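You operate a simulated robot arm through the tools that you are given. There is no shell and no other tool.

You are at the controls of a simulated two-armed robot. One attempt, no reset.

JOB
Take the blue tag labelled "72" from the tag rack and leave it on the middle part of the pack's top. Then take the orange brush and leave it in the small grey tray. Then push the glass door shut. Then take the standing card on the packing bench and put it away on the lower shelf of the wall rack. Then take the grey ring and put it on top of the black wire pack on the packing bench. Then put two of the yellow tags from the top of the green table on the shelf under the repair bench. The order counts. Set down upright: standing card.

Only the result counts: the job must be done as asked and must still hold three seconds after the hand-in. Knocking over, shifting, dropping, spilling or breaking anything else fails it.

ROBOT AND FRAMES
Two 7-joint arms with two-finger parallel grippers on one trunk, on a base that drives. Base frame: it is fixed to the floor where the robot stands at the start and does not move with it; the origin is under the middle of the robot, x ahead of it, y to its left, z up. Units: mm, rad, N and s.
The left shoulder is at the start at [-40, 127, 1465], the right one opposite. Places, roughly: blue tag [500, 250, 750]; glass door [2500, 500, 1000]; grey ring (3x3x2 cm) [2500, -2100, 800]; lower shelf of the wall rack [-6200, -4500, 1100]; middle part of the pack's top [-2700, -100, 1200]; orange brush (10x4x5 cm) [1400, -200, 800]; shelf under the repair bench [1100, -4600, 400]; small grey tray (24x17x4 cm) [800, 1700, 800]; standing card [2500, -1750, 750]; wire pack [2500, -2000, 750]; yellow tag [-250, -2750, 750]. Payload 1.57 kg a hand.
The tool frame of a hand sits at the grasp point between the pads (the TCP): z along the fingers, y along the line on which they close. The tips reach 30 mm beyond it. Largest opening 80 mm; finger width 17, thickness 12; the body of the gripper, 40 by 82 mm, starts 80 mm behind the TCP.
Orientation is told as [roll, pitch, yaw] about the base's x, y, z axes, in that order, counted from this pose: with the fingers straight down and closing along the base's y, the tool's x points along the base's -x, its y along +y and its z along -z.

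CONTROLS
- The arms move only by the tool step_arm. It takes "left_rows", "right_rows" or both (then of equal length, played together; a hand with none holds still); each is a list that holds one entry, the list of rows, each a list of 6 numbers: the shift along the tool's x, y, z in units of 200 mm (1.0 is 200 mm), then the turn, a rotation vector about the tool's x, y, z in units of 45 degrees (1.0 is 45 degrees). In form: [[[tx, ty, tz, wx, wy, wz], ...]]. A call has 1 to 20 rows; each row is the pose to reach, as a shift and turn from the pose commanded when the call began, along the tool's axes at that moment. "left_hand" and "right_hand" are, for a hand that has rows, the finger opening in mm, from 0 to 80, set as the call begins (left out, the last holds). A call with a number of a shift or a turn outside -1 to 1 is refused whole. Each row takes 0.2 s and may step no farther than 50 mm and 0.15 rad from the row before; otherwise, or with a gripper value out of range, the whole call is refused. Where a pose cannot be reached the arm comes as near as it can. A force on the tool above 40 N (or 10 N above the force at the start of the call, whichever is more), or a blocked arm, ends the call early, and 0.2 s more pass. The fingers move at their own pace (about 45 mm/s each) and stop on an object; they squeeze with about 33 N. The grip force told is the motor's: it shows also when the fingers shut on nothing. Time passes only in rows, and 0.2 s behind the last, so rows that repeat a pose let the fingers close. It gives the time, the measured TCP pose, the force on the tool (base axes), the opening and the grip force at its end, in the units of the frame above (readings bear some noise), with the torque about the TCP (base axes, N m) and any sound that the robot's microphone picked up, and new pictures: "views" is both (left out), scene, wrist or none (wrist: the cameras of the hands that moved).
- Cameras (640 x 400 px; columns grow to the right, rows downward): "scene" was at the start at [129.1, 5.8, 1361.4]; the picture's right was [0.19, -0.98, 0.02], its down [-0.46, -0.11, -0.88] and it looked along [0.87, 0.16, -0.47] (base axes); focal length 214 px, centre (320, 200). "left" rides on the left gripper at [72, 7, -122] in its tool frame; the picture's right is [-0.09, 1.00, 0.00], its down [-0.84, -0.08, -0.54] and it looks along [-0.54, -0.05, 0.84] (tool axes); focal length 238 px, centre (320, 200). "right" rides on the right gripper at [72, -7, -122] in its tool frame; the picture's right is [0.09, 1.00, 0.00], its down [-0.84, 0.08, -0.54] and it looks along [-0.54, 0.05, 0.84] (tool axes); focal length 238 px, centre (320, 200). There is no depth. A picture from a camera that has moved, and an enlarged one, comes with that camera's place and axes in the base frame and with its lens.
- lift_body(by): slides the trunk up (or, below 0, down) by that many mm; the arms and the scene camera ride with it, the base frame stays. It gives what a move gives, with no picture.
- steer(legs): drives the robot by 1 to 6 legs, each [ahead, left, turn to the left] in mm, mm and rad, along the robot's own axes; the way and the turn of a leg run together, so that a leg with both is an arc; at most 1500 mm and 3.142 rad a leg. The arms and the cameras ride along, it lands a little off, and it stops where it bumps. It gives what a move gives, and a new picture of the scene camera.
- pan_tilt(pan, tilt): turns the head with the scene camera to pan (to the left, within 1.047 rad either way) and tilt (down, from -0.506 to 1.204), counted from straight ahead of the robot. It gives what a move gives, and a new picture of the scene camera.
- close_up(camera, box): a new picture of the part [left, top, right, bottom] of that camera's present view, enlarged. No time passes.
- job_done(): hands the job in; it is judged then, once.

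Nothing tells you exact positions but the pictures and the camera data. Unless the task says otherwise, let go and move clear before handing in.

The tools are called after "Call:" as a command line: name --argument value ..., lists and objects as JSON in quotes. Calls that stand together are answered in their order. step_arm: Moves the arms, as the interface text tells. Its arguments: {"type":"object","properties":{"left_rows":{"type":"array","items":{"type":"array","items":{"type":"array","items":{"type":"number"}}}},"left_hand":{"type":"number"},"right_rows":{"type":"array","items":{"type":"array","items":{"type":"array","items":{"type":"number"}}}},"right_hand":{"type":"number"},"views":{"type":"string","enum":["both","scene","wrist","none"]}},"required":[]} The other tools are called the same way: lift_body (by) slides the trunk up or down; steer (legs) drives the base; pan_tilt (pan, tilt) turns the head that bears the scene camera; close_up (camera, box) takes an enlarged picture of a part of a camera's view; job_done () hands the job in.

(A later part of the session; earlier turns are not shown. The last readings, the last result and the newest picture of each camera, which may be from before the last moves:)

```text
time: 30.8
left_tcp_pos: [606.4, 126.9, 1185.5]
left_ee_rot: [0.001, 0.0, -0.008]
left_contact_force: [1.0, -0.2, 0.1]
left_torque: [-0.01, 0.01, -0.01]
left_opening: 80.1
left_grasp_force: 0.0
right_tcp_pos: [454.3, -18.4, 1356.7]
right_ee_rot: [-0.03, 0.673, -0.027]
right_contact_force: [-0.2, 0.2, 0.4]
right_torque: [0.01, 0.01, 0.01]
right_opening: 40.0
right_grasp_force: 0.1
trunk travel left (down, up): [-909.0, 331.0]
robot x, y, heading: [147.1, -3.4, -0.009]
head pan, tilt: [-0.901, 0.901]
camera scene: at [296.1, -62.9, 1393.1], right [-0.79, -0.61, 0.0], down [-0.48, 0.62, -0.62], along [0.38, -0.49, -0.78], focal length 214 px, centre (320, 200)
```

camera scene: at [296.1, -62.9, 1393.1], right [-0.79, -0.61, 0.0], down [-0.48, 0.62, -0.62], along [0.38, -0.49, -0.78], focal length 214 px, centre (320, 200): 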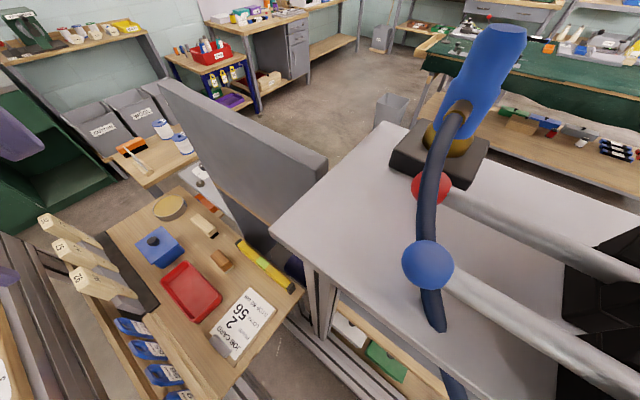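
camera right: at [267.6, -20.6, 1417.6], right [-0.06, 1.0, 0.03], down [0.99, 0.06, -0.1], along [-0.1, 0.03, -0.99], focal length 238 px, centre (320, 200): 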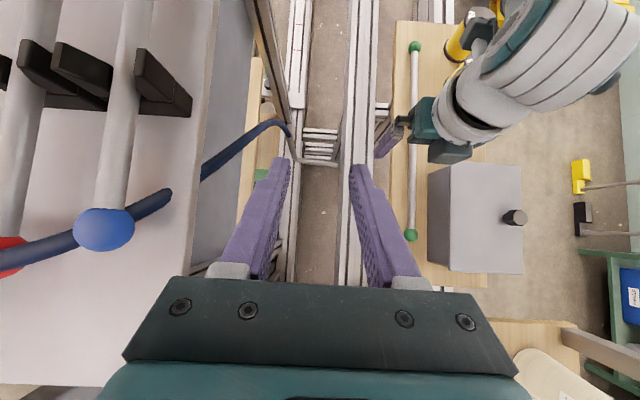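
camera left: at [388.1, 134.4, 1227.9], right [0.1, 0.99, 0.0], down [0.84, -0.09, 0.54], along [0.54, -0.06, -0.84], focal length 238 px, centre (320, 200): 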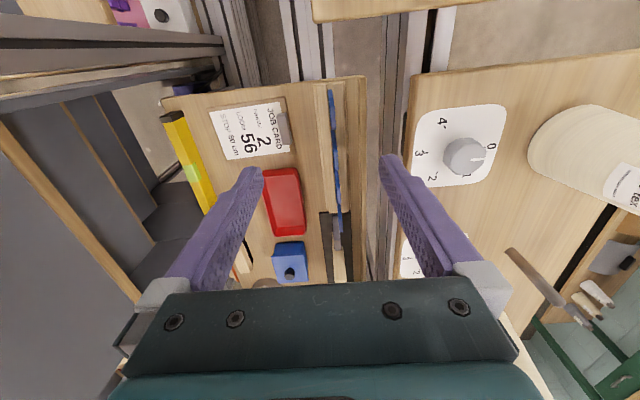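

Call:
steer --legs '[[100, 0, 0.0]]'

Call:
pan_tilt --pan 0.0 --tilt 1.1

```text
time: 32.1
left_tcp_pos: [704.6, 125.2, 1183.8]
left_ee_rot: [0.0, 0.002, -0.005]
left_contact_force: [-0.6, 0.4, 0.4]
left_torque: [-0.02, -0.02, 0.03]
left_opening: 79.9
left_grasp_force: 0.0
right_tcp_pos: [552.5, -20.0, 1355.4]
right_ee_rot: [-0.03, 0.673, -0.024]
right_contact_force: [0.3, 0.2, -0.2]
right_torque: [-0.03, 0.02, 0.03]
right_opening: 39.9
right_grasp_force: 0.0
trunk travel left (down, up): [-909.0, 331.0]
robot x, y, heading: [248.0, -7.3, -0.007]
head pan, tilt: [-0.901, 0.901]
stopped in leg 1: the robot was blocked; the commanded pose is now the measured one
camera scene: at [394.9, -65.1, 1392.6], right [-0.79, -0.62, 0.0], down [-0.48, 0.62, -0.62], along [0.38, -0.49, -0.78], focal length 214 px, centre (320, 200)
```

scene: 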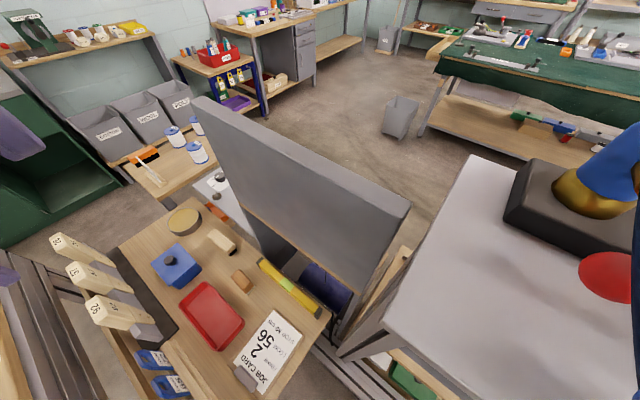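

```text
time: 33.3
left_tcp_pos: [704.4, 124.9, 1184.4]
left_ee_rot: [0.002, 0.002, -0.004]
left_contact_force: [-1.0, 0.6, 0.0]
left_torque: [-0.02, 0.0, 0.02]
left_opening: 80.0
left_grasp_force: 0.0
right_tcp_pos: [552.4, -20.8, 1356.7]
right_ee_rot: [-0.031, 0.673, -0.024]
right_contact_force: [-0.1, -0.6, 0.3]
right_torque: [-0.03, -0.01, 0.01]
right_opening: 40.0
right_grasp_force: 0.1
trunk travel left (down, up): [-909.0, 331.0]
robot x, y, heading: [249.3, -7.4, -0.01]
head pan, tilt: [0.0, 1.1]
camera scene: at [411.3, -6.3, 1379.1], right [-0.01, -1.0, 0.0], down [-0.89, 0.01, -0.45], along [0.45, 0.0, -0.89], focal length 214 px, centre (320, 200)
```

scene: 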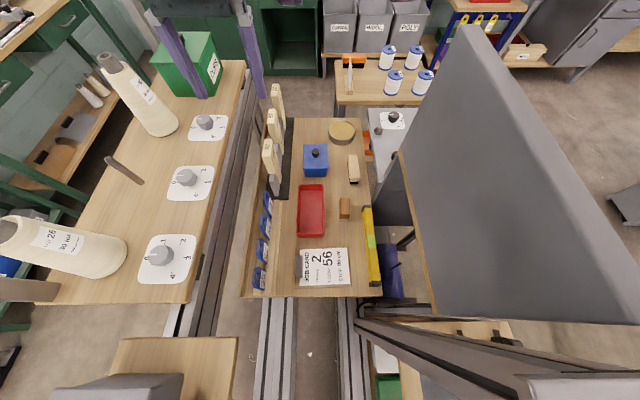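

Driving stopped at x≈248, so the base seems to need about 190 mm of room before the table. I'll straighten and retract both hands, then turn left so the right shoulder comes nearer the tag and away from the cabinet.

Call:
step_arm --right_rows '[[[0.083, 0, 0.067, 0, -0.122, 0], [0.167, 0, 0.134, 0, -0.245, 0], [0.25, 0, 0.2, 0, -0.367, 0], [0.334, 0, 0.268, 0, -0.49, 0], [0.418, 0, 0.335, 0, -0.613, 0], [0.5, 0, 0.4, 0, -0.735, 0], [0.585, 0, 0.47, 0, -0.858, 0]]]' --left_rows '[[[0.14, 0, 0, 0, 0, 0], [0.28, 0, -0.05, 0, 0, 0], [0.42, 0, -0.1, 0, 0, 0], [0.56, 0, -0.15, 0, 0, 0], [0.7, 0, -0.2, 0, 0, 0], [0.85, 0, -0.25, 0, 0, 0], [1.0, 0, -0.3, 0, 0, 0]]]'

```text
time: 34.5
left_tcp_pos: [568.8, 127.1, 1223.8]
left_ee_rot: [0.005, 0.003, -0.006]
left_contact_force: [1.1, 0.8, 0.4]
left_torque: [-0.02, -0.01, 0.02]
left_opening: 80.0
left_grasp_force: 0.1
right_tcp_pos: [457.2, -20.5, 1358.5]
right_ee_rot: [-0.02, 0.204, -0.03]
right_contact_force: [21.2, -7.0, 8.6]
right_torque: [0.96, 3.84, 0.28]
right_opening: 40.1
right_grasp_force: 0.0
trunk travel left (down, up): [-909.0, 331.0]
robot x, y, heading: [246.0, -6.4, -0.007]
head pan, tilt: [0.0, 1.1]
stopped in row 6 (right hand): the force on the tool passed its limit at 118 N (the readings are from after the stop); the commanded pose is now the measured one
camera scene: at [411.4, -6.1, 1379.3], right [-0.01, -1.0, 0.0], down [-0.89, 0.01, -0.45], along [0.45, 0.0, -0.89], focal length 214 px, centre (320, 200)
camera right: at [411.4, -23.2, 1492.2], right [-0.06, 1.0, 0.0], down [0.93, 0.06, 0.36], along [0.36, 0.02, -0.93], focal length 238 px, centre (320, 200)
camera left: at [497.5, 134.3, 1345.4], right [0.1, 0.99, 0.0], down [0.84, -0.09, 0.54], along [0.54, -0.05, -0.84], focal length 238 px, centre (320, 200)
```

scene: 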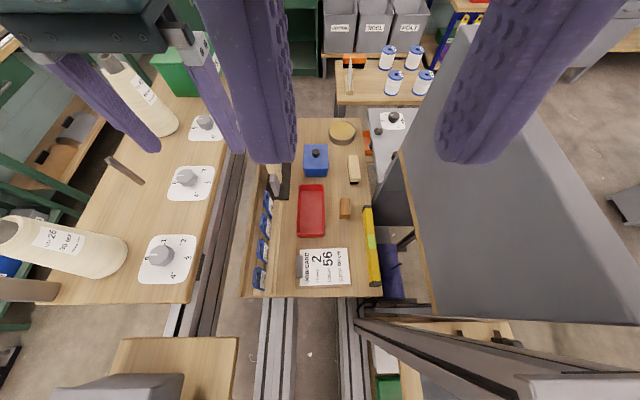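
right: 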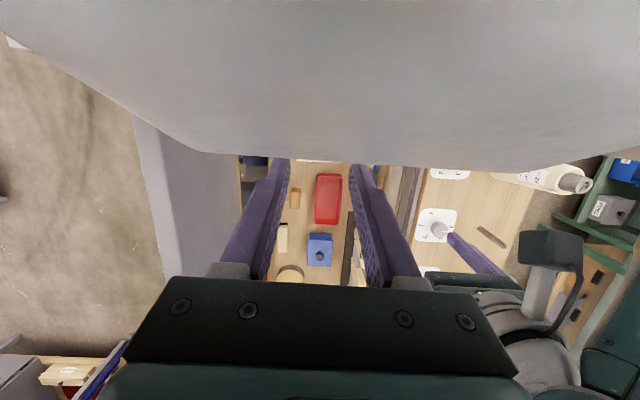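
left: 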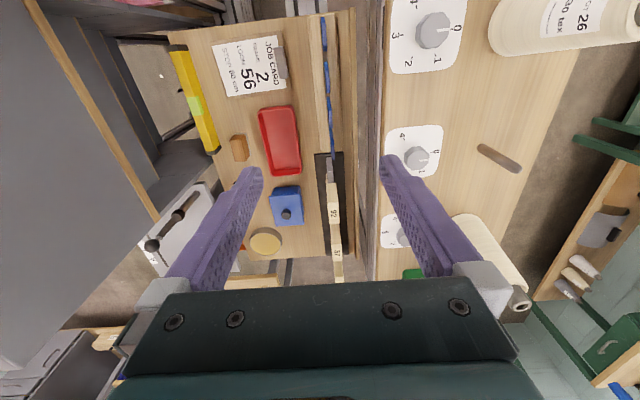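

The right hand touched the head while retracting. I'll move it forward again, level it, then lower it.

Call:
step_arm --right_rows '[[[-0.12, 0, -0.025, 0, 0, 0], [-0.245, 0, -0.05, 0, 0, 0], [-0.245, 0, -0.05, 0, -0.12, 0], [-0.245, 0, -0.05, 0, -0.25, 0], [-0.245, 0, 0.1, 0, -0.25, 0], [-0.245, 0, 0.3, 0, -0.25, 0], [-0.245, 0, 0.5, 0, -0.25, 0], [-0.245, 0, 0.7, 0, -0.25, 0], [-0.245, 0, 0.9, 0, -0.25, 0]]]' --views "both"

```text
time: 35.8
left_tcp_pos: [569.7, 126.9, 1222.2]
left_ee_rot: [0.004, 0.001, -0.01]
left_contact_force: [-0.6, -0.4, -0.3]
left_torque: [0.0, 0.0, -0.01]
left_opening: 79.9
left_grasp_force: 0.2
right_tcp_pos: [501.2, -21.1, 1318.2]
right_ee_rot: [-0.007, 0.004, -0.036]
right_contact_force: [5.9, 0.7, 8.2]
right_torque: [0.05, 1.62, 0.0]
right_opening: 40.2
right_grasp_force: 0.0
trunk travel left (down, up): [-909.0, 331.0]
robot x, y, heading: [244.7, -0.8, -0.007]
head pan, tilt: [0.0, 1.1]
stopped in row 6 (right hand): the force on the tool passed its limit at 106 N (the readings are from after the stop); the commanded pose is now the measured one
camera scene: at [411.0, -6.2, 1378.6], right [-0.01, -1.0, 0.0], down [-0.89, 0.01, -0.45], along [0.45, 0.0, -0.89], focal length 214 px, centre (320, 200)
camera right: at [430.2, -23.9, 1440.5], right [-0.06, 1.0, -0.01], down [0.84, 0.05, 0.54], along [0.54, 0.03, -0.84], focal length 238 px, centre (320, 200)
```

scene: 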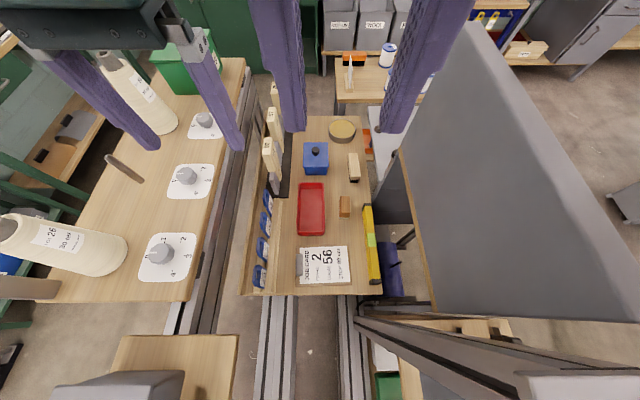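
right: 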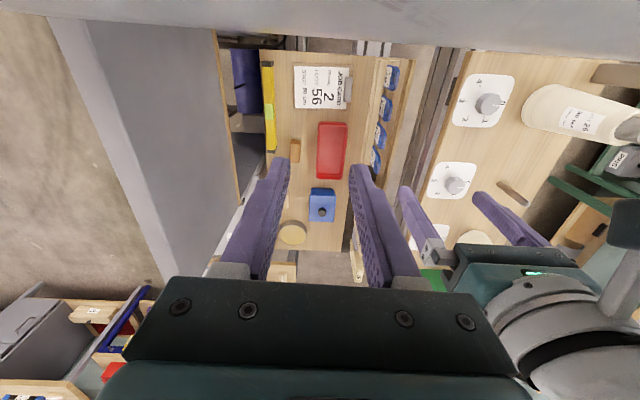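

Call:
step_arm --right_rows '[[[-0.15, 0, 0, 0, 0, 0], [-0.3, 0, 0, 0, 0, 0], [-0.3, 0, 0.2, 0, 0, 0], [-0.3, 0, 0.4, 0, 0, 0], [-0.3, 0, 0.6, 0, 0, 0], [-0.3, 0, 0.8, 0, 0, 0], [-0.3, 0, 1.0, 0, 0, 0]]]' --views "wrist"

```text
time: 37.4
left_tcp_pos: [568.4, 127.0, 1222.9]
left_ee_rot: [0.0, 0.001, -0.008]
left_contact_force: [-0.3, -0.9, -0.3]
left_torque: [0.03, 0.02, -0.01]
left_opening: 80.1
left_grasp_force: 0.1
right_tcp_pos: [560.5, -25.1, 1116.0]
right_ee_rot: [-0.008, 0.007, -0.035]
right_contact_force: [-0.2, -0.1, 0.4]
right_torque: [0.0, -0.01, 0.0]
right_opening: 40.0
right_grasp_force: 0.1
trunk travel left (down, up): [-909.0, 331.0]
robot x, y, heading: [249.9, -8.8, -0.005]
head pan, tilt: [0.0, 1.1]
camera right: at [488.5, -27.9, 1239.5], right [-0.06, 1.0, -0.01], down [0.84, 0.05, 0.54], along [0.54, 0.02, -0.84], focal length 238 px, centre (320, 200)
```

right: 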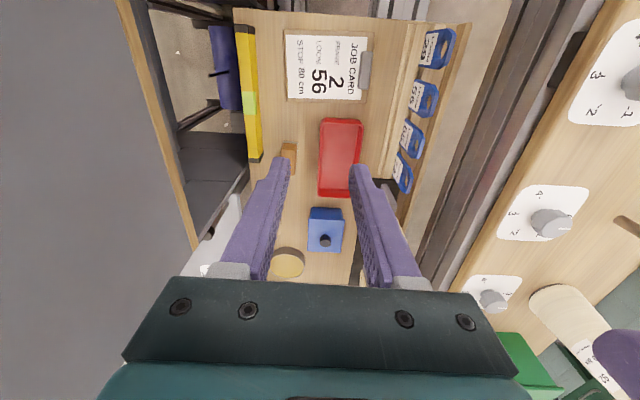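

Call:
close_up --camera "right" --box '[340, 10, 480, 210]'

Call:
close_up --camera "left" --box '[280, 10, 420, 210]'

Call:
close_up --camera "scene" --box '[230, 80, 370, 300]'

```text
2.00 times, centred on (410, 110) of right
camera zoom: at [488.5, -27.9, 1239.5], right [-0.06, 1.0, -0.01], down [0.84, 0.05, 0.54], along [0.54, 0.02, -0.84], focal length 477 px, centre (140, 380)
```

zoom: 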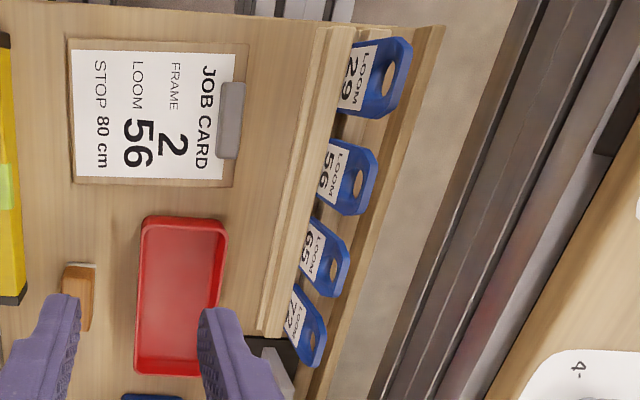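

```text
2.00 times, centred on (350, 110) of left
camera zoom: at [497.6, 134.0, 1345.3], right [0.1, 0.99, 0.0], down [0.84, -0.09, 0.54], along [0.54, -0.05, -0.84], focal length 477 px, centre (260, 380)
```

zoom: 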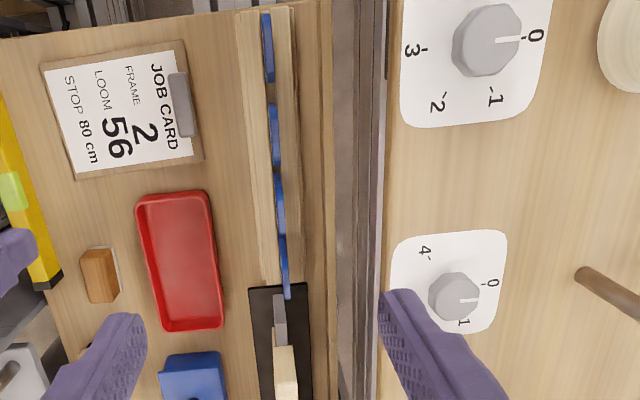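

```text
1.82 times, centred on (300, 190) of scene
camera zoom: at [411.5, -6.3, 1379.2], right [-0.01, -1.0, 0.0], down [-0.89, 0.01, -0.45], along [0.45, 0.0, -0.89], focal length 390 px, centre (356, 218)
```

zoom: 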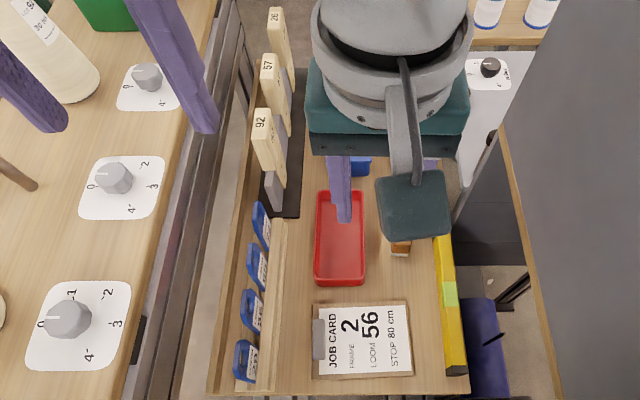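

Four tags (29, 56, 65, 72) stand at a 72 mm pitch; tag 72 sits at about [695, 146], with its hole near z≈834 and its top near 860. I'll back off slightly and turn left in steps so the right arm can reach it.

Call:
steer --legs '[[-12, 0, 0]]'

Call:
steer --legs '[[0, 0, 0.4]]'

```text
time: 38.1
left_tcp_pos: [557.3, 126.3, 1222.7]
left_ee_rot: [0.004, 0.001, -0.01]
left_contact_force: [0.2, 0.3, -0.6]
left_torque: [-0.01, 0.02, 0.01]
left_opening: 80.0
left_grasp_force: 0.1
right_tcp_pos: [548.5, -24.1, 1117.1]
right_ee_rot: [-0.01, 0.006, -0.033]
right_contact_force: [-0.9, 0.6, -0.7]
right_torque: [-0.01, 0.0, 0.0]
right_opening: 40.0
right_grasp_force: 0.1
trunk travel left (down, up): [-909.0, 331.0]
robot x, y, heading: [232.9, -9.0, -0.006]
head pan, tilt: [0.0, 1.1]
camera scene: at [399.9, -6.1, 1379.3], right [-0.01, -1.0, 0.0], down [-0.89, 0.01, -0.45], along [0.45, 0.0, -0.89], focal length 214 px, centre (320, 200)
```

scene: 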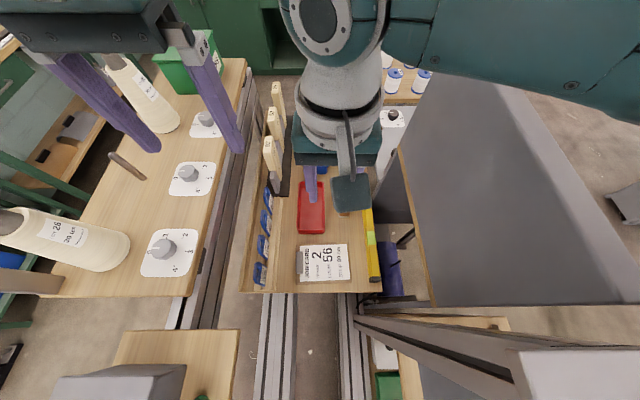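

```text
time: 39.7
left_tcp_pos: [481.0, 240.3, 1222.5]
left_ee_rot: [0.002, 0.003, 0.386]
left_contact_force: [-0.3, 0.6, -0.2]
left_torque: [0.03, -0.02, 0.0]
left_opening: 80.0
left_grasp_force: 0.1
right_tcp_pos: [533.0, 96.4, 1117.5]
right_ee_rot: [-0.009, 0.008, 0.359]
right_contact_force: [-0.3, -0.1, 0.6]
right_torque: [0.01, 0.01, 0.0]
right_opening: 40.1
right_grasp_force: 0.1
trunk travel left (down, up): [-909.0, 331.0]
robot x, y, heading: [238.0, -6.7, 0.391]
head pan, tilt: [0.0, 1.1]
camera scene: at [387.8, 56.5, 1379.3], right [0.38, -0.93, 0.0], down [-0.82, -0.34, -0.45], along [0.42, 0.17, -0.89], focal length 214 px, centre (320, 200)
```

scene: 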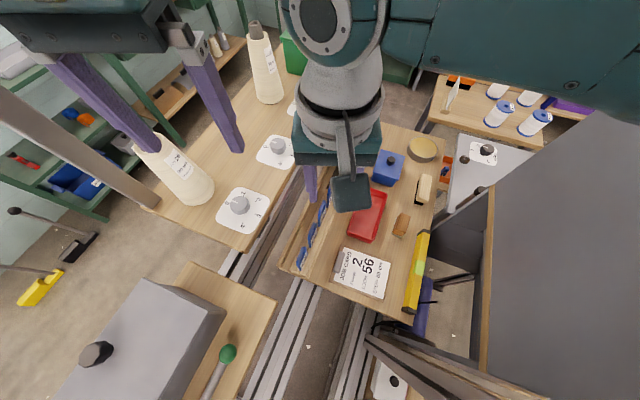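

Call:
steer --legs '[[0, 0, 0.5]]'

Call:
steer --legs '[[0, 0, 0.5]]'

Call:
pan_tilt --pan -1.0 --tilt 0.9

```text
time: 41.5
left_tcp_pos: [336.5, 326.8, 1222.3]
left_ee_rot: [0.003, 0.002, 0.874]
left_contact_force: [0.6, -0.6, -0.2]
left_torque: [-0.01, 0.01, 0.01]
left_opening: 80.0
left_grasp_force: 0.1
right_tcp_pos: [448.5, 223.6, 1117.1]
right_ee_rot: [-0.009, 0.007, 0.851]
right_contact_force: [-0.1, -0.1, 0.3]
right_torque: [0.0, 0.01, 0.0]
right_opening: 39.9
right_grasp_force: 0.1
trunk travel left (down, up): [-909.0, 331.0]
robot x, y, heading: [235.4, -2.3, 0.875]
head pan, tilt: [0.0, 1.1]
camera scene: at [341.1, 120.2, 1379.3], right [0.77, -0.64, 0.0], down [-0.57, -0.68, -0.45], along [0.29, 0.35, -0.89], focal length 214 px, centre (320, 200)
```

scene: 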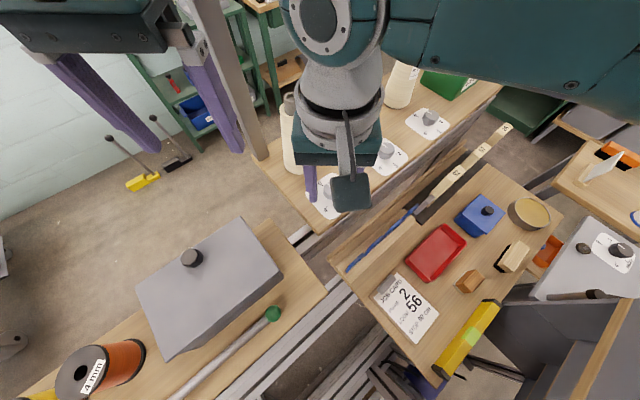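

```text
time: 43.4
left_tcp_pos: [165.0, 333.4, 1223.7]
left_ee_rot: [0.004, 0.004, 1.378]
left_contact_force: [0.3, -0.6, -0.2]
left_torque: [0.01, 0.0, -0.01]
left_opening: 80.1
left_grasp_force: 0.0
right_tcp_pos: [311.5, 298.1, 1118.1]
right_ee_rot: [-0.01, 0.008, 1.355]
right_contact_force: [-0.1, 0.4, -0.3]
right_torque: [0.01, -0.01, 0.0]
right_opening: 39.9
right_grasp_force: 0.0
trunk travel left (down, up): [-909.0, 331.0]
robot x, y, heading: [235.0, -4.9, 1.377]
head pan, tilt: [0.0, 1.1]
camera scene: at [267.6, 155.0, 1379.3], right [0.98, -0.19, 0.0], down [-0.17, -0.88, -0.45], along [0.09, 0.45, -0.89], focal length 214 px, centre (320, 200)
```

scene: 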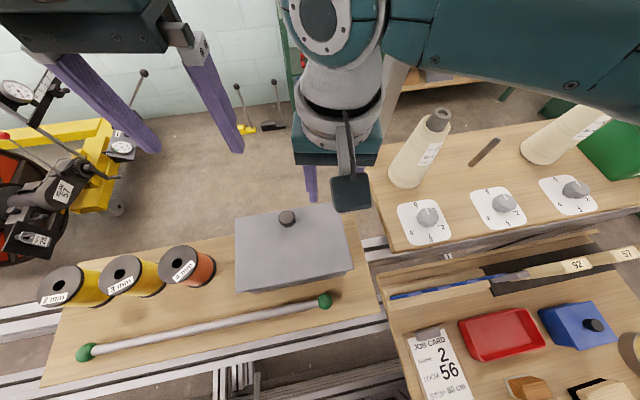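

```text
time: 44.6
left_tcp_pos: [162.9, 334.1, 1221.9]
left_ee_rot: [0.004, 0.001, 1.38]
left_contact_force: [0.8, 0.6, -0.6]
left_torque: [0.0, 0.03, 0.02]
left_opening: 80.1
left_grasp_force: 0.2
right_tcp_pos: [310.8, 298.3, 1117.3]
right_ee_rot: [-0.009, 0.007, 1.355]
right_contact_force: [0.0, -0.6, 0.9]
right_torque: [0.0, 0.02, 0.04]
right_opening: 40.0
right_grasp_force: 0.0
trunk travel left (down, up): [-909.0, 331.0]
robot x, y, heading: [232.3, -7.0, 1.381]
head pan, tilt: [-1.0, 0.901]
camera scene: at [325.8, 121.1, 1393.1], right [0.37, -0.93, 0.0], down [-0.73, -0.29, -0.62], along [0.58, 0.23, -0.78], focal length 214 px, centre (320, 200)
```

scene: 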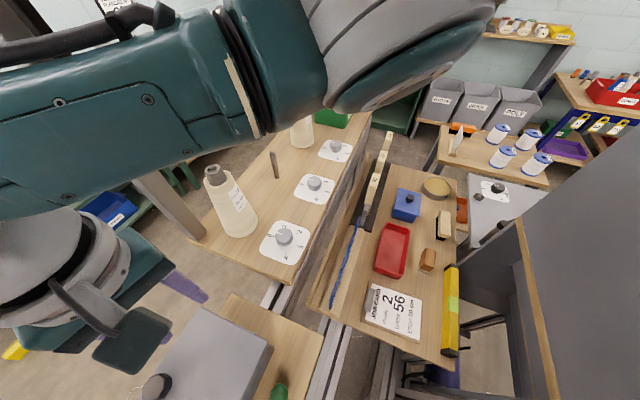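

The turn worked. Now I'll bring the right hand over to the robot's right, above the tag, rotating it so the fingers close across the tag's thickness (along y).

Call:
step_arm --right_rows '[[[0.023, -0.14, 0, 0, 0, 0.123], [0.046, -0.28, 0, 0, 0, 0.246], [0.07, -0.42, 0, 0, 0, 0.37], [0.09, -0.56, 0, 0, 0, 0.49], [0.115, -0.7, 0, 0, 0, 0.615], [0.14, -0.85, 0, 0, 0, 0.74], [0.16, -1.0, 0, 0, 0, 0.863]]]' --views "both"

```text
time: 46.2
left_tcp_pos: [163.4, 332.9, 1222.5]
left_ee_rot: [0.004, 0.002, 1.379]
left_contact_force: [-0.4, -0.1, -0.5]
left_torque: [0.0, 0.02, 0.02]
left_opening: 80.0
left_grasp_force: 0.0
right_tcp_pos: [499.0, 223.0, 1121.7]
right_ee_rot: [-0.009, 0.001, 0.673]
right_contact_force: [0.1, 0.4, -0.1]
right_torque: [0.0, -0.02, 0.02]
right_opening: 40.2
right_grasp_force: 0.0
trunk travel left (down, up): [-909.0, 331.0]
robot x, y, heading: [240.1, -2.8, 1.381]
head pan, tilt: [-1.0, 0.901]
camera scene: at [325.8, 121.1, 1393.1], right [0.37, -0.93, 0.0], down [-0.73, -0.29, -0.62], along [0.58, 0.23, -0.78], focal length 214 px, centre (320, 200)
camera right: at [446.5, 174.8, 1242.7], right [-0.69, 0.72, -0.01], down [0.6, 0.59, 0.54], along [0.4, 0.37, -0.84], focal length 238 px, centre (320, 200)
```

scene: 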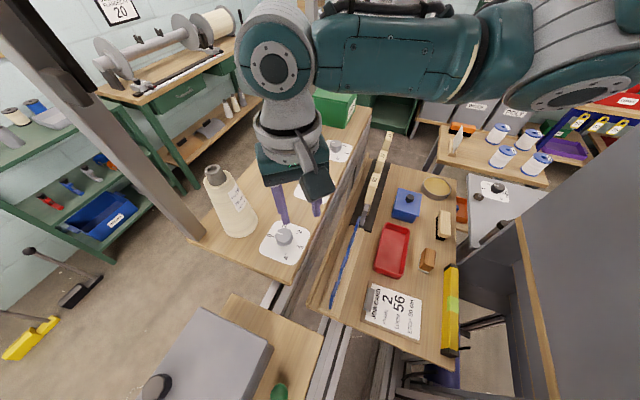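
right: 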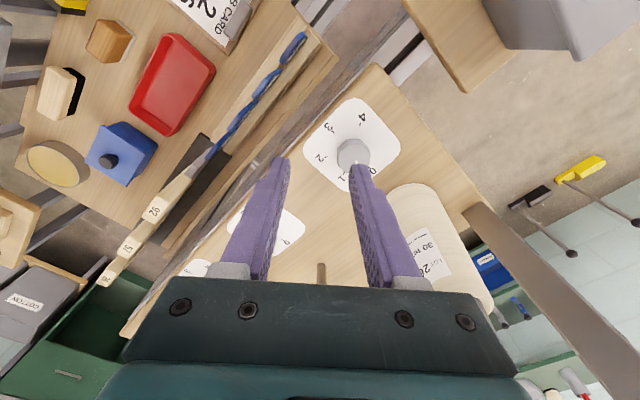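

Call:
step_arm --right_rows '[[[-0.075, -0.13, 0, 0, 0, 0.122], [-0.15, -0.26, 0, 0, 0, 0.245], [-0.225, -0.39, 0, 0, 0, 0.367], [-0.3, -0.52, 0, 0, 0, 0.49], [-0.375, -0.65, 0, 0, 0, 0.612], [-0.45, -0.78, 0, 0, 0, 0.735], [-0.525, -0.914, 0, 0, 0, 0.857], [-0.525, -0.914, 0, 0, 0, 0.857]]]' --views "both"

```text
time: 48.0
left_tcp_pos: [163.4, 333.6, 1223.3]
left_ee_rot: [0.004, 0.002, 1.377]
left_contact_force: [-0.4, -0.3, -0.2]
left_torque: [0.04, -0.02, 0.03]
left_opening: 80.0
left_grasp_force: 0.0
right_tcp_pos: [694.6, 145.2, 1121.2]
right_ee_rot: [-0.009, -0.006, 0.001]
right_contact_force: [-0.7, -0.4, 0.4]
right_torque: [0.02, -0.01, 0.01]
right_opening: 40.1
right_grasp_force: 0.0
trunk travel left (down, up): [-909.0, 331.0]
robot x, y, heading: [235.1, -7.2, 1.377]
head pan, tilt: [-1.0, 0.901]
camera scene: at [325.8, 121.1, 1393.1], right [0.37, -0.93, 0.0], down [-0.73, -0.29, -0.62], along [0.58, 0.23, -0.78], focal length 214 px, centre (320, 200)
camera right: at [622.3, 139.6, 1243.3], right [-0.09, 1.0, -0.01], down [0.83, 0.08, 0.55], along [0.55, 0.04, -0.84], focal length 238 px, centre (320, 200)
```

scene: 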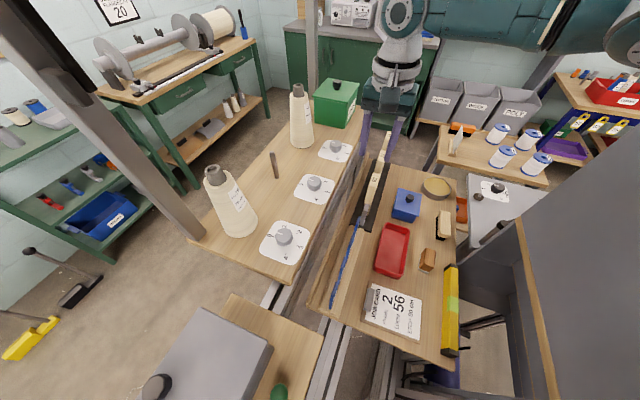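
right: 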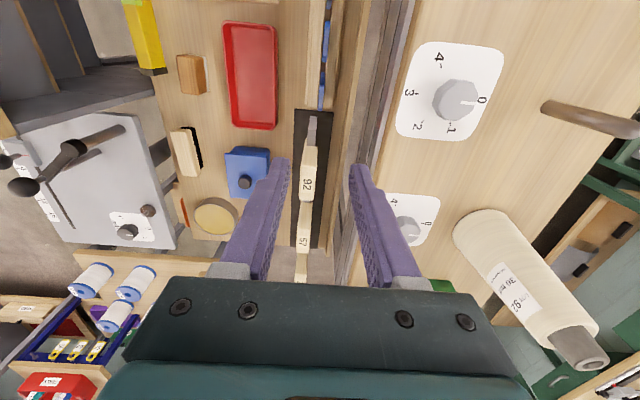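

Call:
close_up --camera "right" --box '[270, 0, 380, 280]'

```text
1.43 times, centred on (325, 140) of right
camera zoom: at [622.3, 139.6, 1243.3], right [-0.09, 1.0, -0.01], down [0.83, 0.08, 0.55], along [0.55, 0.04, -0.84], focal length 340 px, centre (313, 286)
```

zoom: 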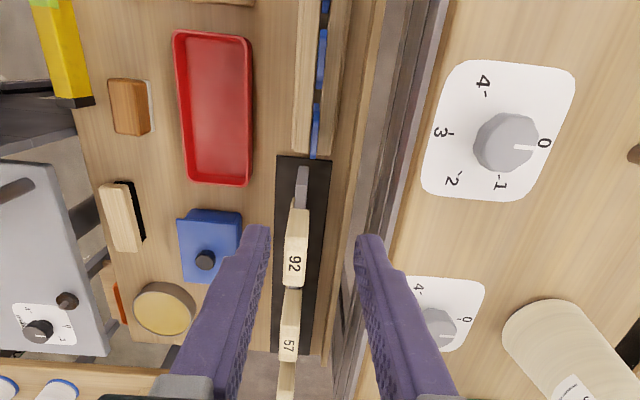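

The spool table's top is high (z≈950) and the grey box on it reaches about 1090, so I'll raise the left hand first. Then I'll lower the trunk part-way.

Call:
step_arm --left_rows '[[[0, 0, -0.15, 0, 0, 0], [0, 0, -0.3, 0, 0, 0], [0, 0, -0.45, 0, 0, 0], [0, 0, -0.6, 0, 0, 0], [0, 0, -0.75, 0, 0, 0], [0, 0, -0.75, 0, 0, 0]]]' --left_hand 30 --views "none"

Call:
lift_body --by -110

Call:
pan_tilt --pan -1.04 --tilt 0.6

```text
time: 49.4
left_tcp_pos: [165.4, 333.8, 1373.0]
left_ee_rot: [0.004, 0.004, 1.382]
left_contact_force: [-0.4, -0.4, -0.3]
left_torque: [-0.01, 0.0, 0.01]
left_opening: 30.1
left_grasp_force: 0.1
right_tcp_pos: [695.0, 144.5, 1123.1]
right_ee_rot: [-0.01, -0.008, 0.002]
right_contact_force: [-0.1, 0.1, -0.7]
right_torque: [0.01, 0.0, 0.03]
right_opening: 40.2
right_grasp_force: 0.1
trunk travel left (down, up): [-909.0, 331.0]
robot x, y, heading: [236.7, -6.6, 1.383]
head pan, tilt: [-1.0, 0.901]
```

```text
time: 50.9
left_tcp_pos: [165.5, 334.3, 1262.8]
left_ee_rot: [0.005, 0.002, 1.378]
left_contact_force: [0.3, 0.0, 0.3]
left_torque: [-0.03, -0.01, 0.03]
left_opening: 30.0
left_grasp_force: 0.1
right_tcp_pos: [694.4, 145.4, 1012.0]
right_ee_rot: [-0.009, -0.007, 0.003]
right_contact_force: [0.0, 0.6, 0.8]
right_torque: [0.02, 0.04, 0.05]
right_opening: 40.0
right_grasp_force: 0.1
trunk travel left (down, up): [-799.0, 441.0]
robot x, y, heading: [237.3, -7.6, 1.383]
head pan, tilt: [-1.0, 0.901]
```

```text
time: 51.6
left_tcp_pos: [165.0, 332.6, 1263.4]
left_ee_rot: [0.003, 0.002, 1.381]
left_contact_force: [0.1, -0.2, 0.1]
left_torque: [0.02, -0.02, 0.02]
left_opening: 30.0
left_grasp_force: 0.0
right_tcp_pos: [694.4, 145.7, 1012.4]
right_ee_rot: [-0.009, -0.007, 0.004]
right_contact_force: [-1.3, 0.3, -0.1]
right_torque: [0.02, 0.01, 0.02]
right_opening: 39.8
right_grasp_force: 0.1
trunk travel left (down, up): [-799.0, 441.0]
robot x, y, heading: [236.3, -7.7, 1.382]
head pan, tilt: [-1.04, 0.6]
camera scene: at [339.0, 122.5, 1307.8], right [0.33, -0.94, 0.0], down [-0.53, -0.19, -0.82], along [0.78, 0.28, -0.57], focal length 214 px, centre (320, 200)
```

scene: 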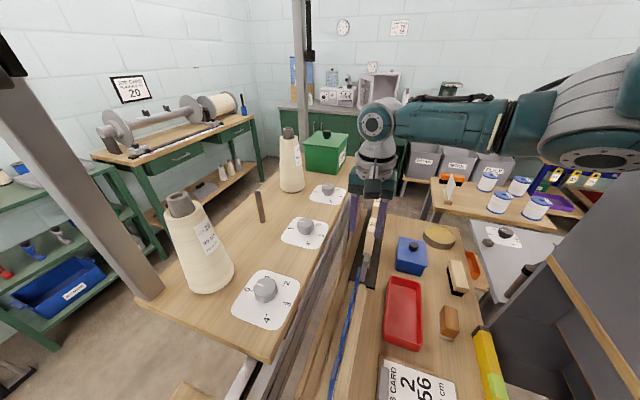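

Call:
lift_body --by -90

Call:
step_arm --right_rows '[[[0, 0, 0, 0, 0, 0]]]' --right_hand 40 --views "both"

Call:
close_up --camera "scene" --box '[300, 140, 460, 340]'

```text
time: 52.9
left_tcp_pos: [172.9, 369.1, 1185.5]
left_ee_rot: [-0.002, -0.032, 1.38]
left_contact_force: [0.1, 0.4, 0.7]
left_torque: [-0.04, -0.02, -0.02]
left_opening: 30.3
left_grasp_force: 0.0
right_tcp_pos: [707.2, 187.6, 934.6]
right_ee_rot: [0.02, -0.02, 0.0]
right_contact_force: [3.7, -8.9, -3.3]
right_torque: [0.0, 0.07, -0.15]
right_opening: 32.3
right_grasp_force: 0.1
trunk travel left (down, up): [-709.0, 531.0]
robot x, y, heading: [239.2, 8.3, 1.38]
head pan, tilt: [-1.04, 0.6]
```

```text
time: 53.5
left_tcp_pos: [172.7, 370.1, 1183.6]
left_ee_rot: [-0.002, -0.024, 1.381]
left_contact_force: [-1.1, -0.4, -0.8]
left_torque: [0.0, -0.02, -0.02]
left_opening: 30.1
left_grasp_force: 0.0
right_tcp_pos: [706.1, 185.5, 931.7]
right_ee_rot: [0.012, -0.018, 0.003]
right_contact_force: [1.0, -4.7, 2.8]
right_torque: [0.13, 0.0, -0.04]
right_opening: 36.2
right_grasp_force: 0.1
trunk travel left (down, up): [-709.0, 531.0]
robot x, y, heading: [239.7, 9.7, 1.378]
head pan, tilt: [-1.04, 0.6]
stopped in row 1 (right hand): the arm was blocked; the commanded pose is now the measured one
camera scene: at [347.0, 156.8, 1224.3], right [0.34, -0.94, -0.02], down [-0.52, -0.17, -0.83], along [0.78, 0.29, -0.55], focal length 214 px, centre (320, 200)
camera right: at [631.9, 178.0, 1052.6], right [-0.09, 1.0, 0.01], down [0.83, 0.07, 0.56], along [0.55, 0.06, -0.83], focal length 238 px, centre (320, 200)
```

scene: 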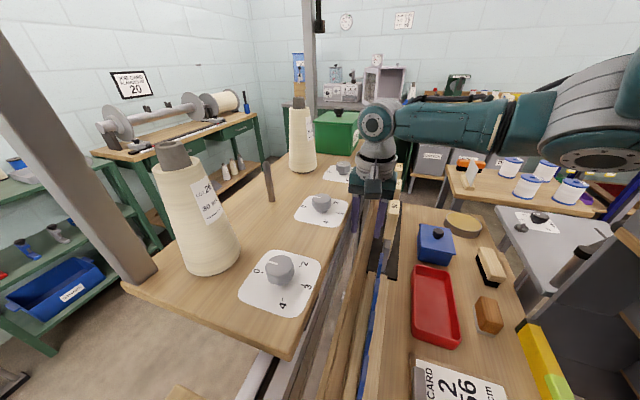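
right: 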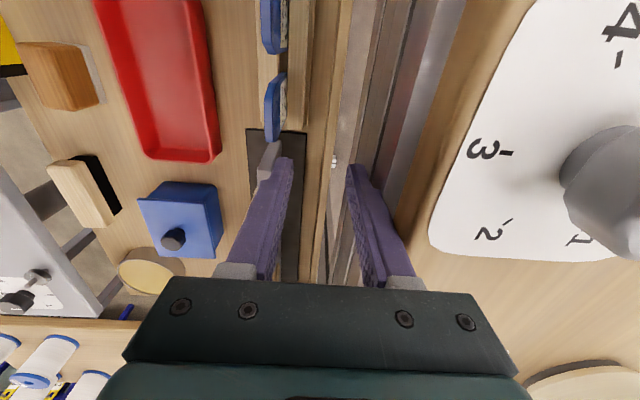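

```text
2.00 times, centred on (380, 240) of scene
camera zoom: at [347.0, 156.8, 1224.3], right [0.34, -0.94, -0.02], down [-0.52, -0.17, -0.83], along [0.78, 0.29, -0.55], focal length 429 px, centre (200, 120)
```

zoom: 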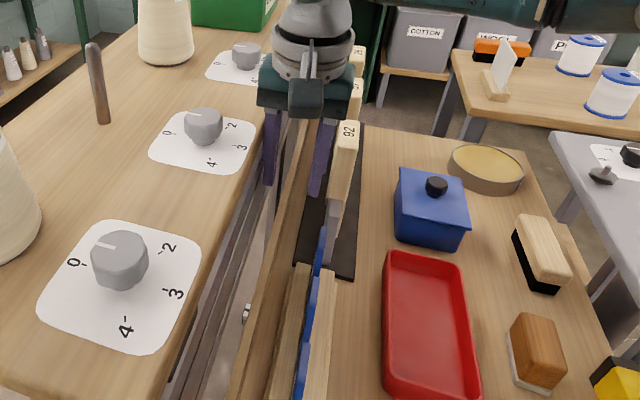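

Lowering made the robot's back press against something: the robot was pushed and tilted. I'll raise the trunk again right away to relieve it.

Call:
lift_body --by 60

Call:
pan_tilt --pan -1.04 --tilt 0.9

Call:
close_up --camera "right" --box '[0, 0, 640, 400]'

```text
time: 54.5
left_tcp_pos: [165.9, 346.9, 1236.6]
left_ee_rot: [0.004, -0.002, 1.38]
left_contact_force: [-0.8, -0.5, 0.0]
left_torque: [0.01, 0.02, 0.02]
left_opening: 30.0
left_grasp_force: 0.2
right_tcp_pos: [694.1, 159.3, 986.0]
right_ee_rot: [-0.007, -0.007, 0.001]
right_contact_force: [0.2, 0.2, -0.1]
right_torque: [-0.01, 0.01, 0.02]
right_opening: 39.8
right_grasp_force: 0.0
trunk travel left (down, up): [-769.0, 471.0]
robot x, y, heading: [233.0, 6.8, 1.383]
head pan, tilt: [-1.04, 0.6]
```

```text
time: 55.3
left_tcp_pos: [165.4, 348.5, 1233.8]
left_ee_rot: [0.004, 0.0, 1.379]
left_contact_force: [-0.5, 0.2, -0.6]
left_torque: [-0.02, 0.04, 0.02]
left_opening: 30.2
left_grasp_force: 0.1
right_tcp_pos: [696.2, 159.7, 982.3]
right_ee_rot: [-0.009, -0.006, 0.003]
right_contact_force: [0.4, 0.6, -0.4]
right_torque: [-0.05, -0.01, 0.04]
right_opening: 40.1
right_grasp_force: 0.2
trunk travel left (down, up): [-769.0, 471.0]
robot x, y, heading: [237.2, 8.4, 1.38]
head pan, tilt: [-1.04, 0.901]
camera scene: at [327.5, 132.8, 1254.0], right [0.33, -0.94, 0.0], down [-0.74, -0.26, -0.62], along [0.59, 0.21, -0.78], focal length 214 px, centre (320, 200)
```

scene: 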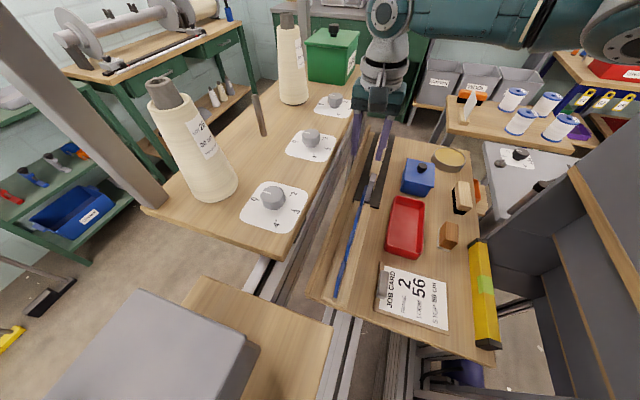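

```text
1.00 times, centred on (320, 200) of right (not enlarged: the box is as wide or as high as the picture)
camera zoom: at [622.5, 154.3, 1104.0], right [-0.09, 1.0, -0.01], down [0.83, 0.08, 0.55], along [0.55, 0.04, -0.84], focal length 238 px, centre (320, 200)
```

zoom: 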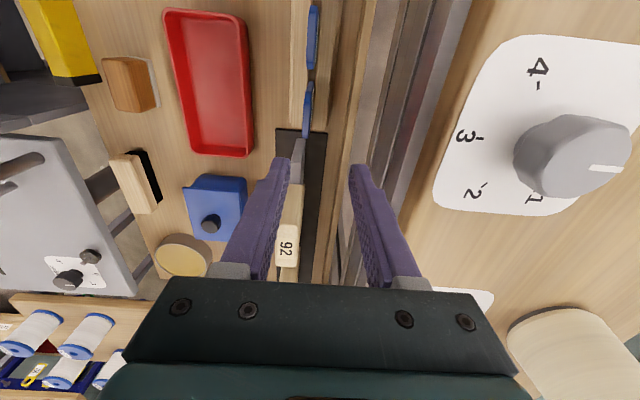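

Nothing looks disturbed; the robot just got nudged about 14 mm. Instead of lowering further, I'll tilt the right hand outward to gain reach and centre it on the tag.

Call:
step_arm --right_rows '[[[0.005, -0.02, 0, 0, -0.1, 0], [0.01, -0.04, 0, 0, -0.2, 0], [0.015, -0.06, 0, 0, -0.3, 0], [0.02, -0.0725, 0, 0, -0.38, 0], [0.02, -0.0725, 0.1, 0, -0.38, 0], [0.02, -0.0725, 0.2, 0, -0.38, 0], [0.02, -0.0725, 0.2, 0, -0.38, 0]]]' --right_hand 40 --views "both"

Call:
close_up --camera "right" --box '[230, 60, 420, 280]'

Call:
close_up --camera "scene" --box '[300, 60, 450, 260]'

```text
time: 56.9
left_tcp_pos: [166.1, 348.1, 1233.0]
left_ee_rot: [0.004, 0.001, 1.378]
left_contact_force: [0.3, -0.3, 0.0]
left_torque: [0.03, 0.0, 0.0]
left_opening: 29.6
left_grasp_force: 0.0
right_tcp_pos: [692.3, 144.9, 942.1]
right_ee_rot: [-0.01, -0.306, 0.005]
right_contact_force: [0.3, 0.1, -0.2]
right_torque: [0.02, 0.01, 0.01]
right_opening: 39.8
right_grasp_force: 0.0
trunk travel left (down, up): [-769.0, 471.0]
robot x, y, heading: [234.0, 7.2, 1.382]
head pan, tilt: [-1.04, 0.901]
camera scene: at [327.6, 133.2, 1253.7], right [0.33, -0.94, 0.0], down [-0.74, -0.26, -0.62], along [0.59, 0.21, -0.78], focal length 214 px, centre (320, 200)
camera right: at [586.4, 139.2, 1037.1], right [-0.09, 1.0, -0.04], down [0.63, 0.08, 0.77], along [0.77, 0.05, -0.64], focal length 238 px, centre (320, 200)
```

scene: 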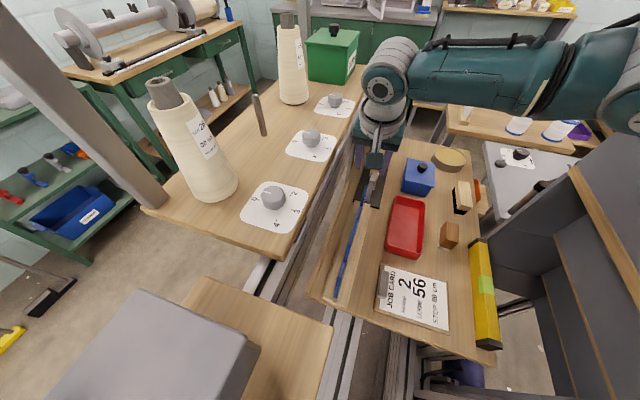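
right: 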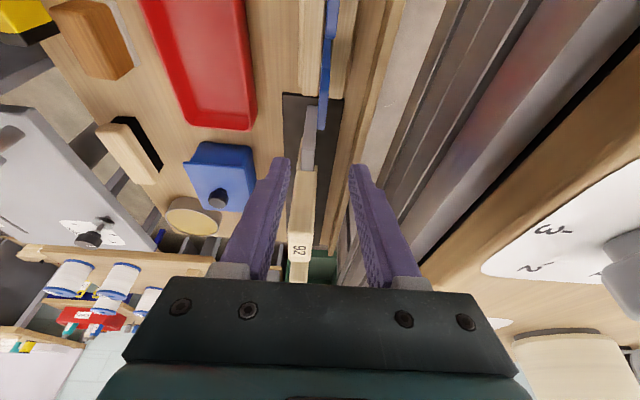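

```text
1.82 times, centred on (325, 170) of right
camera zoom: at [586.4, 139.2, 1037.1], right [-0.09, 1.0, -0.04], down [0.63, 0.08, 0.77], along [0.77, 0.05, -0.64], focal length 433 px, centre (311, 254)
```

zoom: 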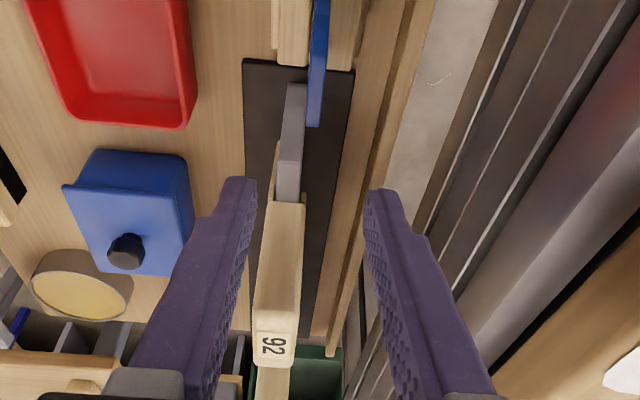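

```text
2.00 times, centred on (375, 160) of scene
camera zoom: at [327.6, 133.2, 1253.7], right [0.33, -0.94, 0.0], down [-0.74, -0.26, -0.62], along [0.59, 0.21, -0.78], focal length 429 px, centre (210, 280)
```

zoom: 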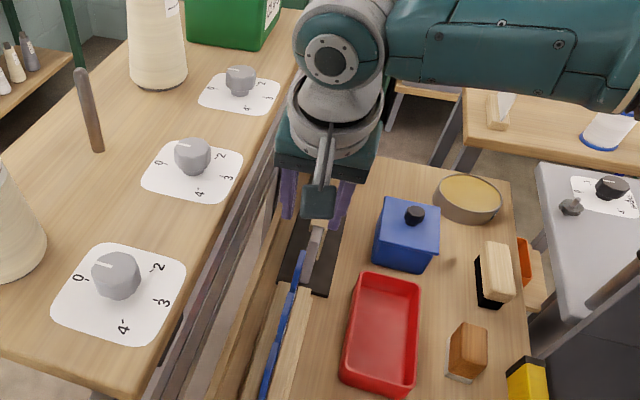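

The tag lies between the fingers' planes (y≈145.5) and its centre is near x≈690. I'll descend straight down to z≈838 with the fingers open 40 mm.

Call:
step_arm --right_rows '[[[0.033, 0.001, 0.099, 0, 0, 0], [0.066, 0.002, 0.197, 0, 0, 0], [0.1, 0.003, 0.296, 0, 0, 0], [0.133, 0.003, 0.394, 0, 0, 0], [0.166, 0.003, 0.493, 0, 0, 0], [0.166, 0.003, 0.493, 0, 0, 0]]]' --right_hand 40 --views "both"

Call:
close_up --camera "right" --box '[230, 60, 420, 280]'

Call:
close_up --camera "scene" --box '[300, 60, 450, 260]'

```text
time: 58.3
left_tcp_pos: [165.9, 348.3, 1234.9]
left_ee_rot: [0.004, -0.002, 1.378]
left_contact_force: [0.2, 0.5, 0.5]
left_torque: [-0.04, -0.02, -0.04]
left_opening: 30.1
left_grasp_force: 0.1
right_tcp_pos: [689.1, 143.6, 837.6]
right_ee_rot: [-0.007, -0.307, 0.005]
right_contact_force: [1.0, -0.2, -0.1]
right_torque: [0.02, 0.01, -0.03]
right_opening: 39.8
right_grasp_force: 0.1
trunk travel left (down, up): [-769.0, 471.0]
robot x, y, heading: [232.7, 7.5, 1.383]
head pan, tilt: [-1.04, 0.901]
camera scene: at [327.6, 133.2, 1253.6], right [0.33, -0.94, 0.0], down [-0.74, -0.26, -0.62], along [0.59, 0.21, -0.78], focal length 214 px, centre (320, 200)
camera right: at [584.3, 139.2, 932.4], right [-0.09, 1.0, -0.03], down [0.63, 0.08, 0.77], along [0.77, 0.05, -0.64], focal length 238 px, centre (320, 200)
```

scene: 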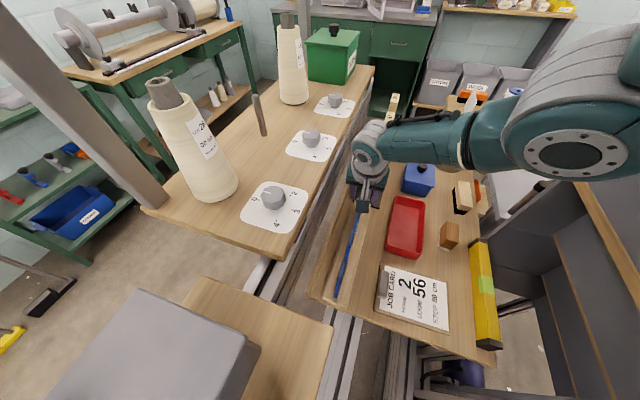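
right: 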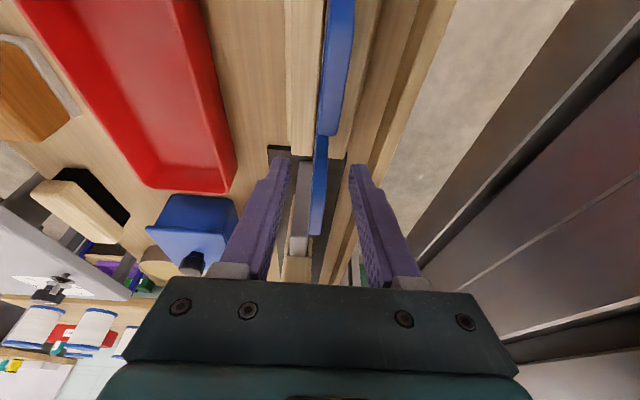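

```text
1.82 times, centred on (325, 170) of right
camera zoom: at [584.3, 139.2, 932.4], right [-0.09, 1.0, -0.03], down [0.63, 0.08, 0.77], along [0.77, 0.05, -0.64], focal length 433 px, centre (311, 254)
```

zoom: 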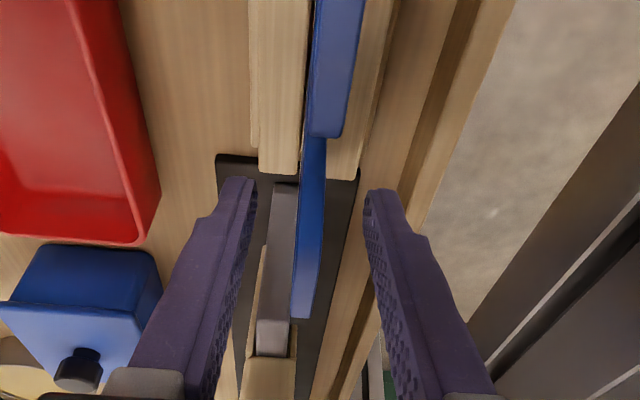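

```text
2.00 times, centred on (375, 160) of scene
camera zoom: at [327.6, 133.2, 1253.6], right [0.33, -0.94, 0.0], down [-0.74, -0.26, -0.62], along [0.59, 0.21, -0.78], focal length 429 px, centre (210, 280)
```

zoom: 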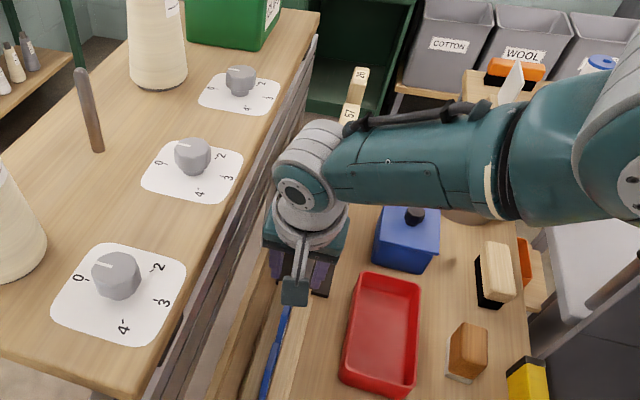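

Call:
step_arm --right_rows '[[[0, 0, 0, 0, 0, 0], [0, 0, 0, 0, 0, 0], [0, 0, 0, 0, 0, 0], [0, 0, 0, 0, 0, 0], [0, 0, 0, 0, 0, 0]]]' --right_hand 0 --views "wrist"

```text
time: 59.5
left_tcp_pos: [165.3, 348.4, 1233.7]
left_ee_rot: [0.002, -0.002, 1.379]
left_contact_force: [0.0, 0.2, 0.5]
left_torque: [0.0, -0.02, 0.02]
left_opening: 30.1
left_grasp_force: 0.0
right_tcp_pos: [689.4, 145.0, 837.7]
right_ee_rot: [-0.008, -0.306, 0.006]
right_contact_force: [0.4, 0.0, 0.2]
right_torque: [0.02, -0.02, -0.01]
right_opening: 6.5
right_grasp_force: 26.3
trunk travel left (down, up): [-769.0, 471.0]
robot x, y, heading: [233.0, 8.3, 1.378]
head pan, tilt: [-1.04, 0.901]
camera right: at [584.5, 139.2, 932.6], right [-0.09, 1.0, -0.04], down [0.63, 0.08, 0.77], along [0.77, 0.05, -0.64], focal length 238 px, centre (320, 200)
```

right: 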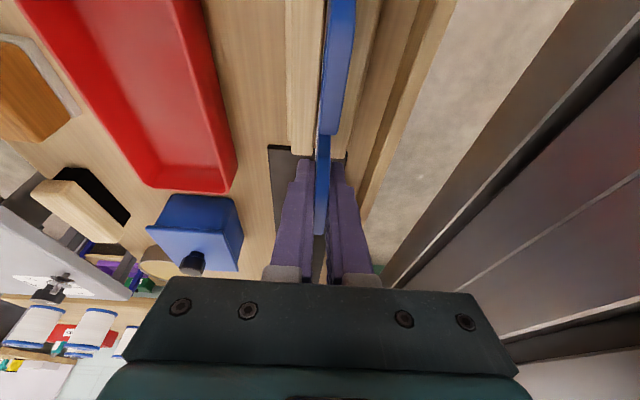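

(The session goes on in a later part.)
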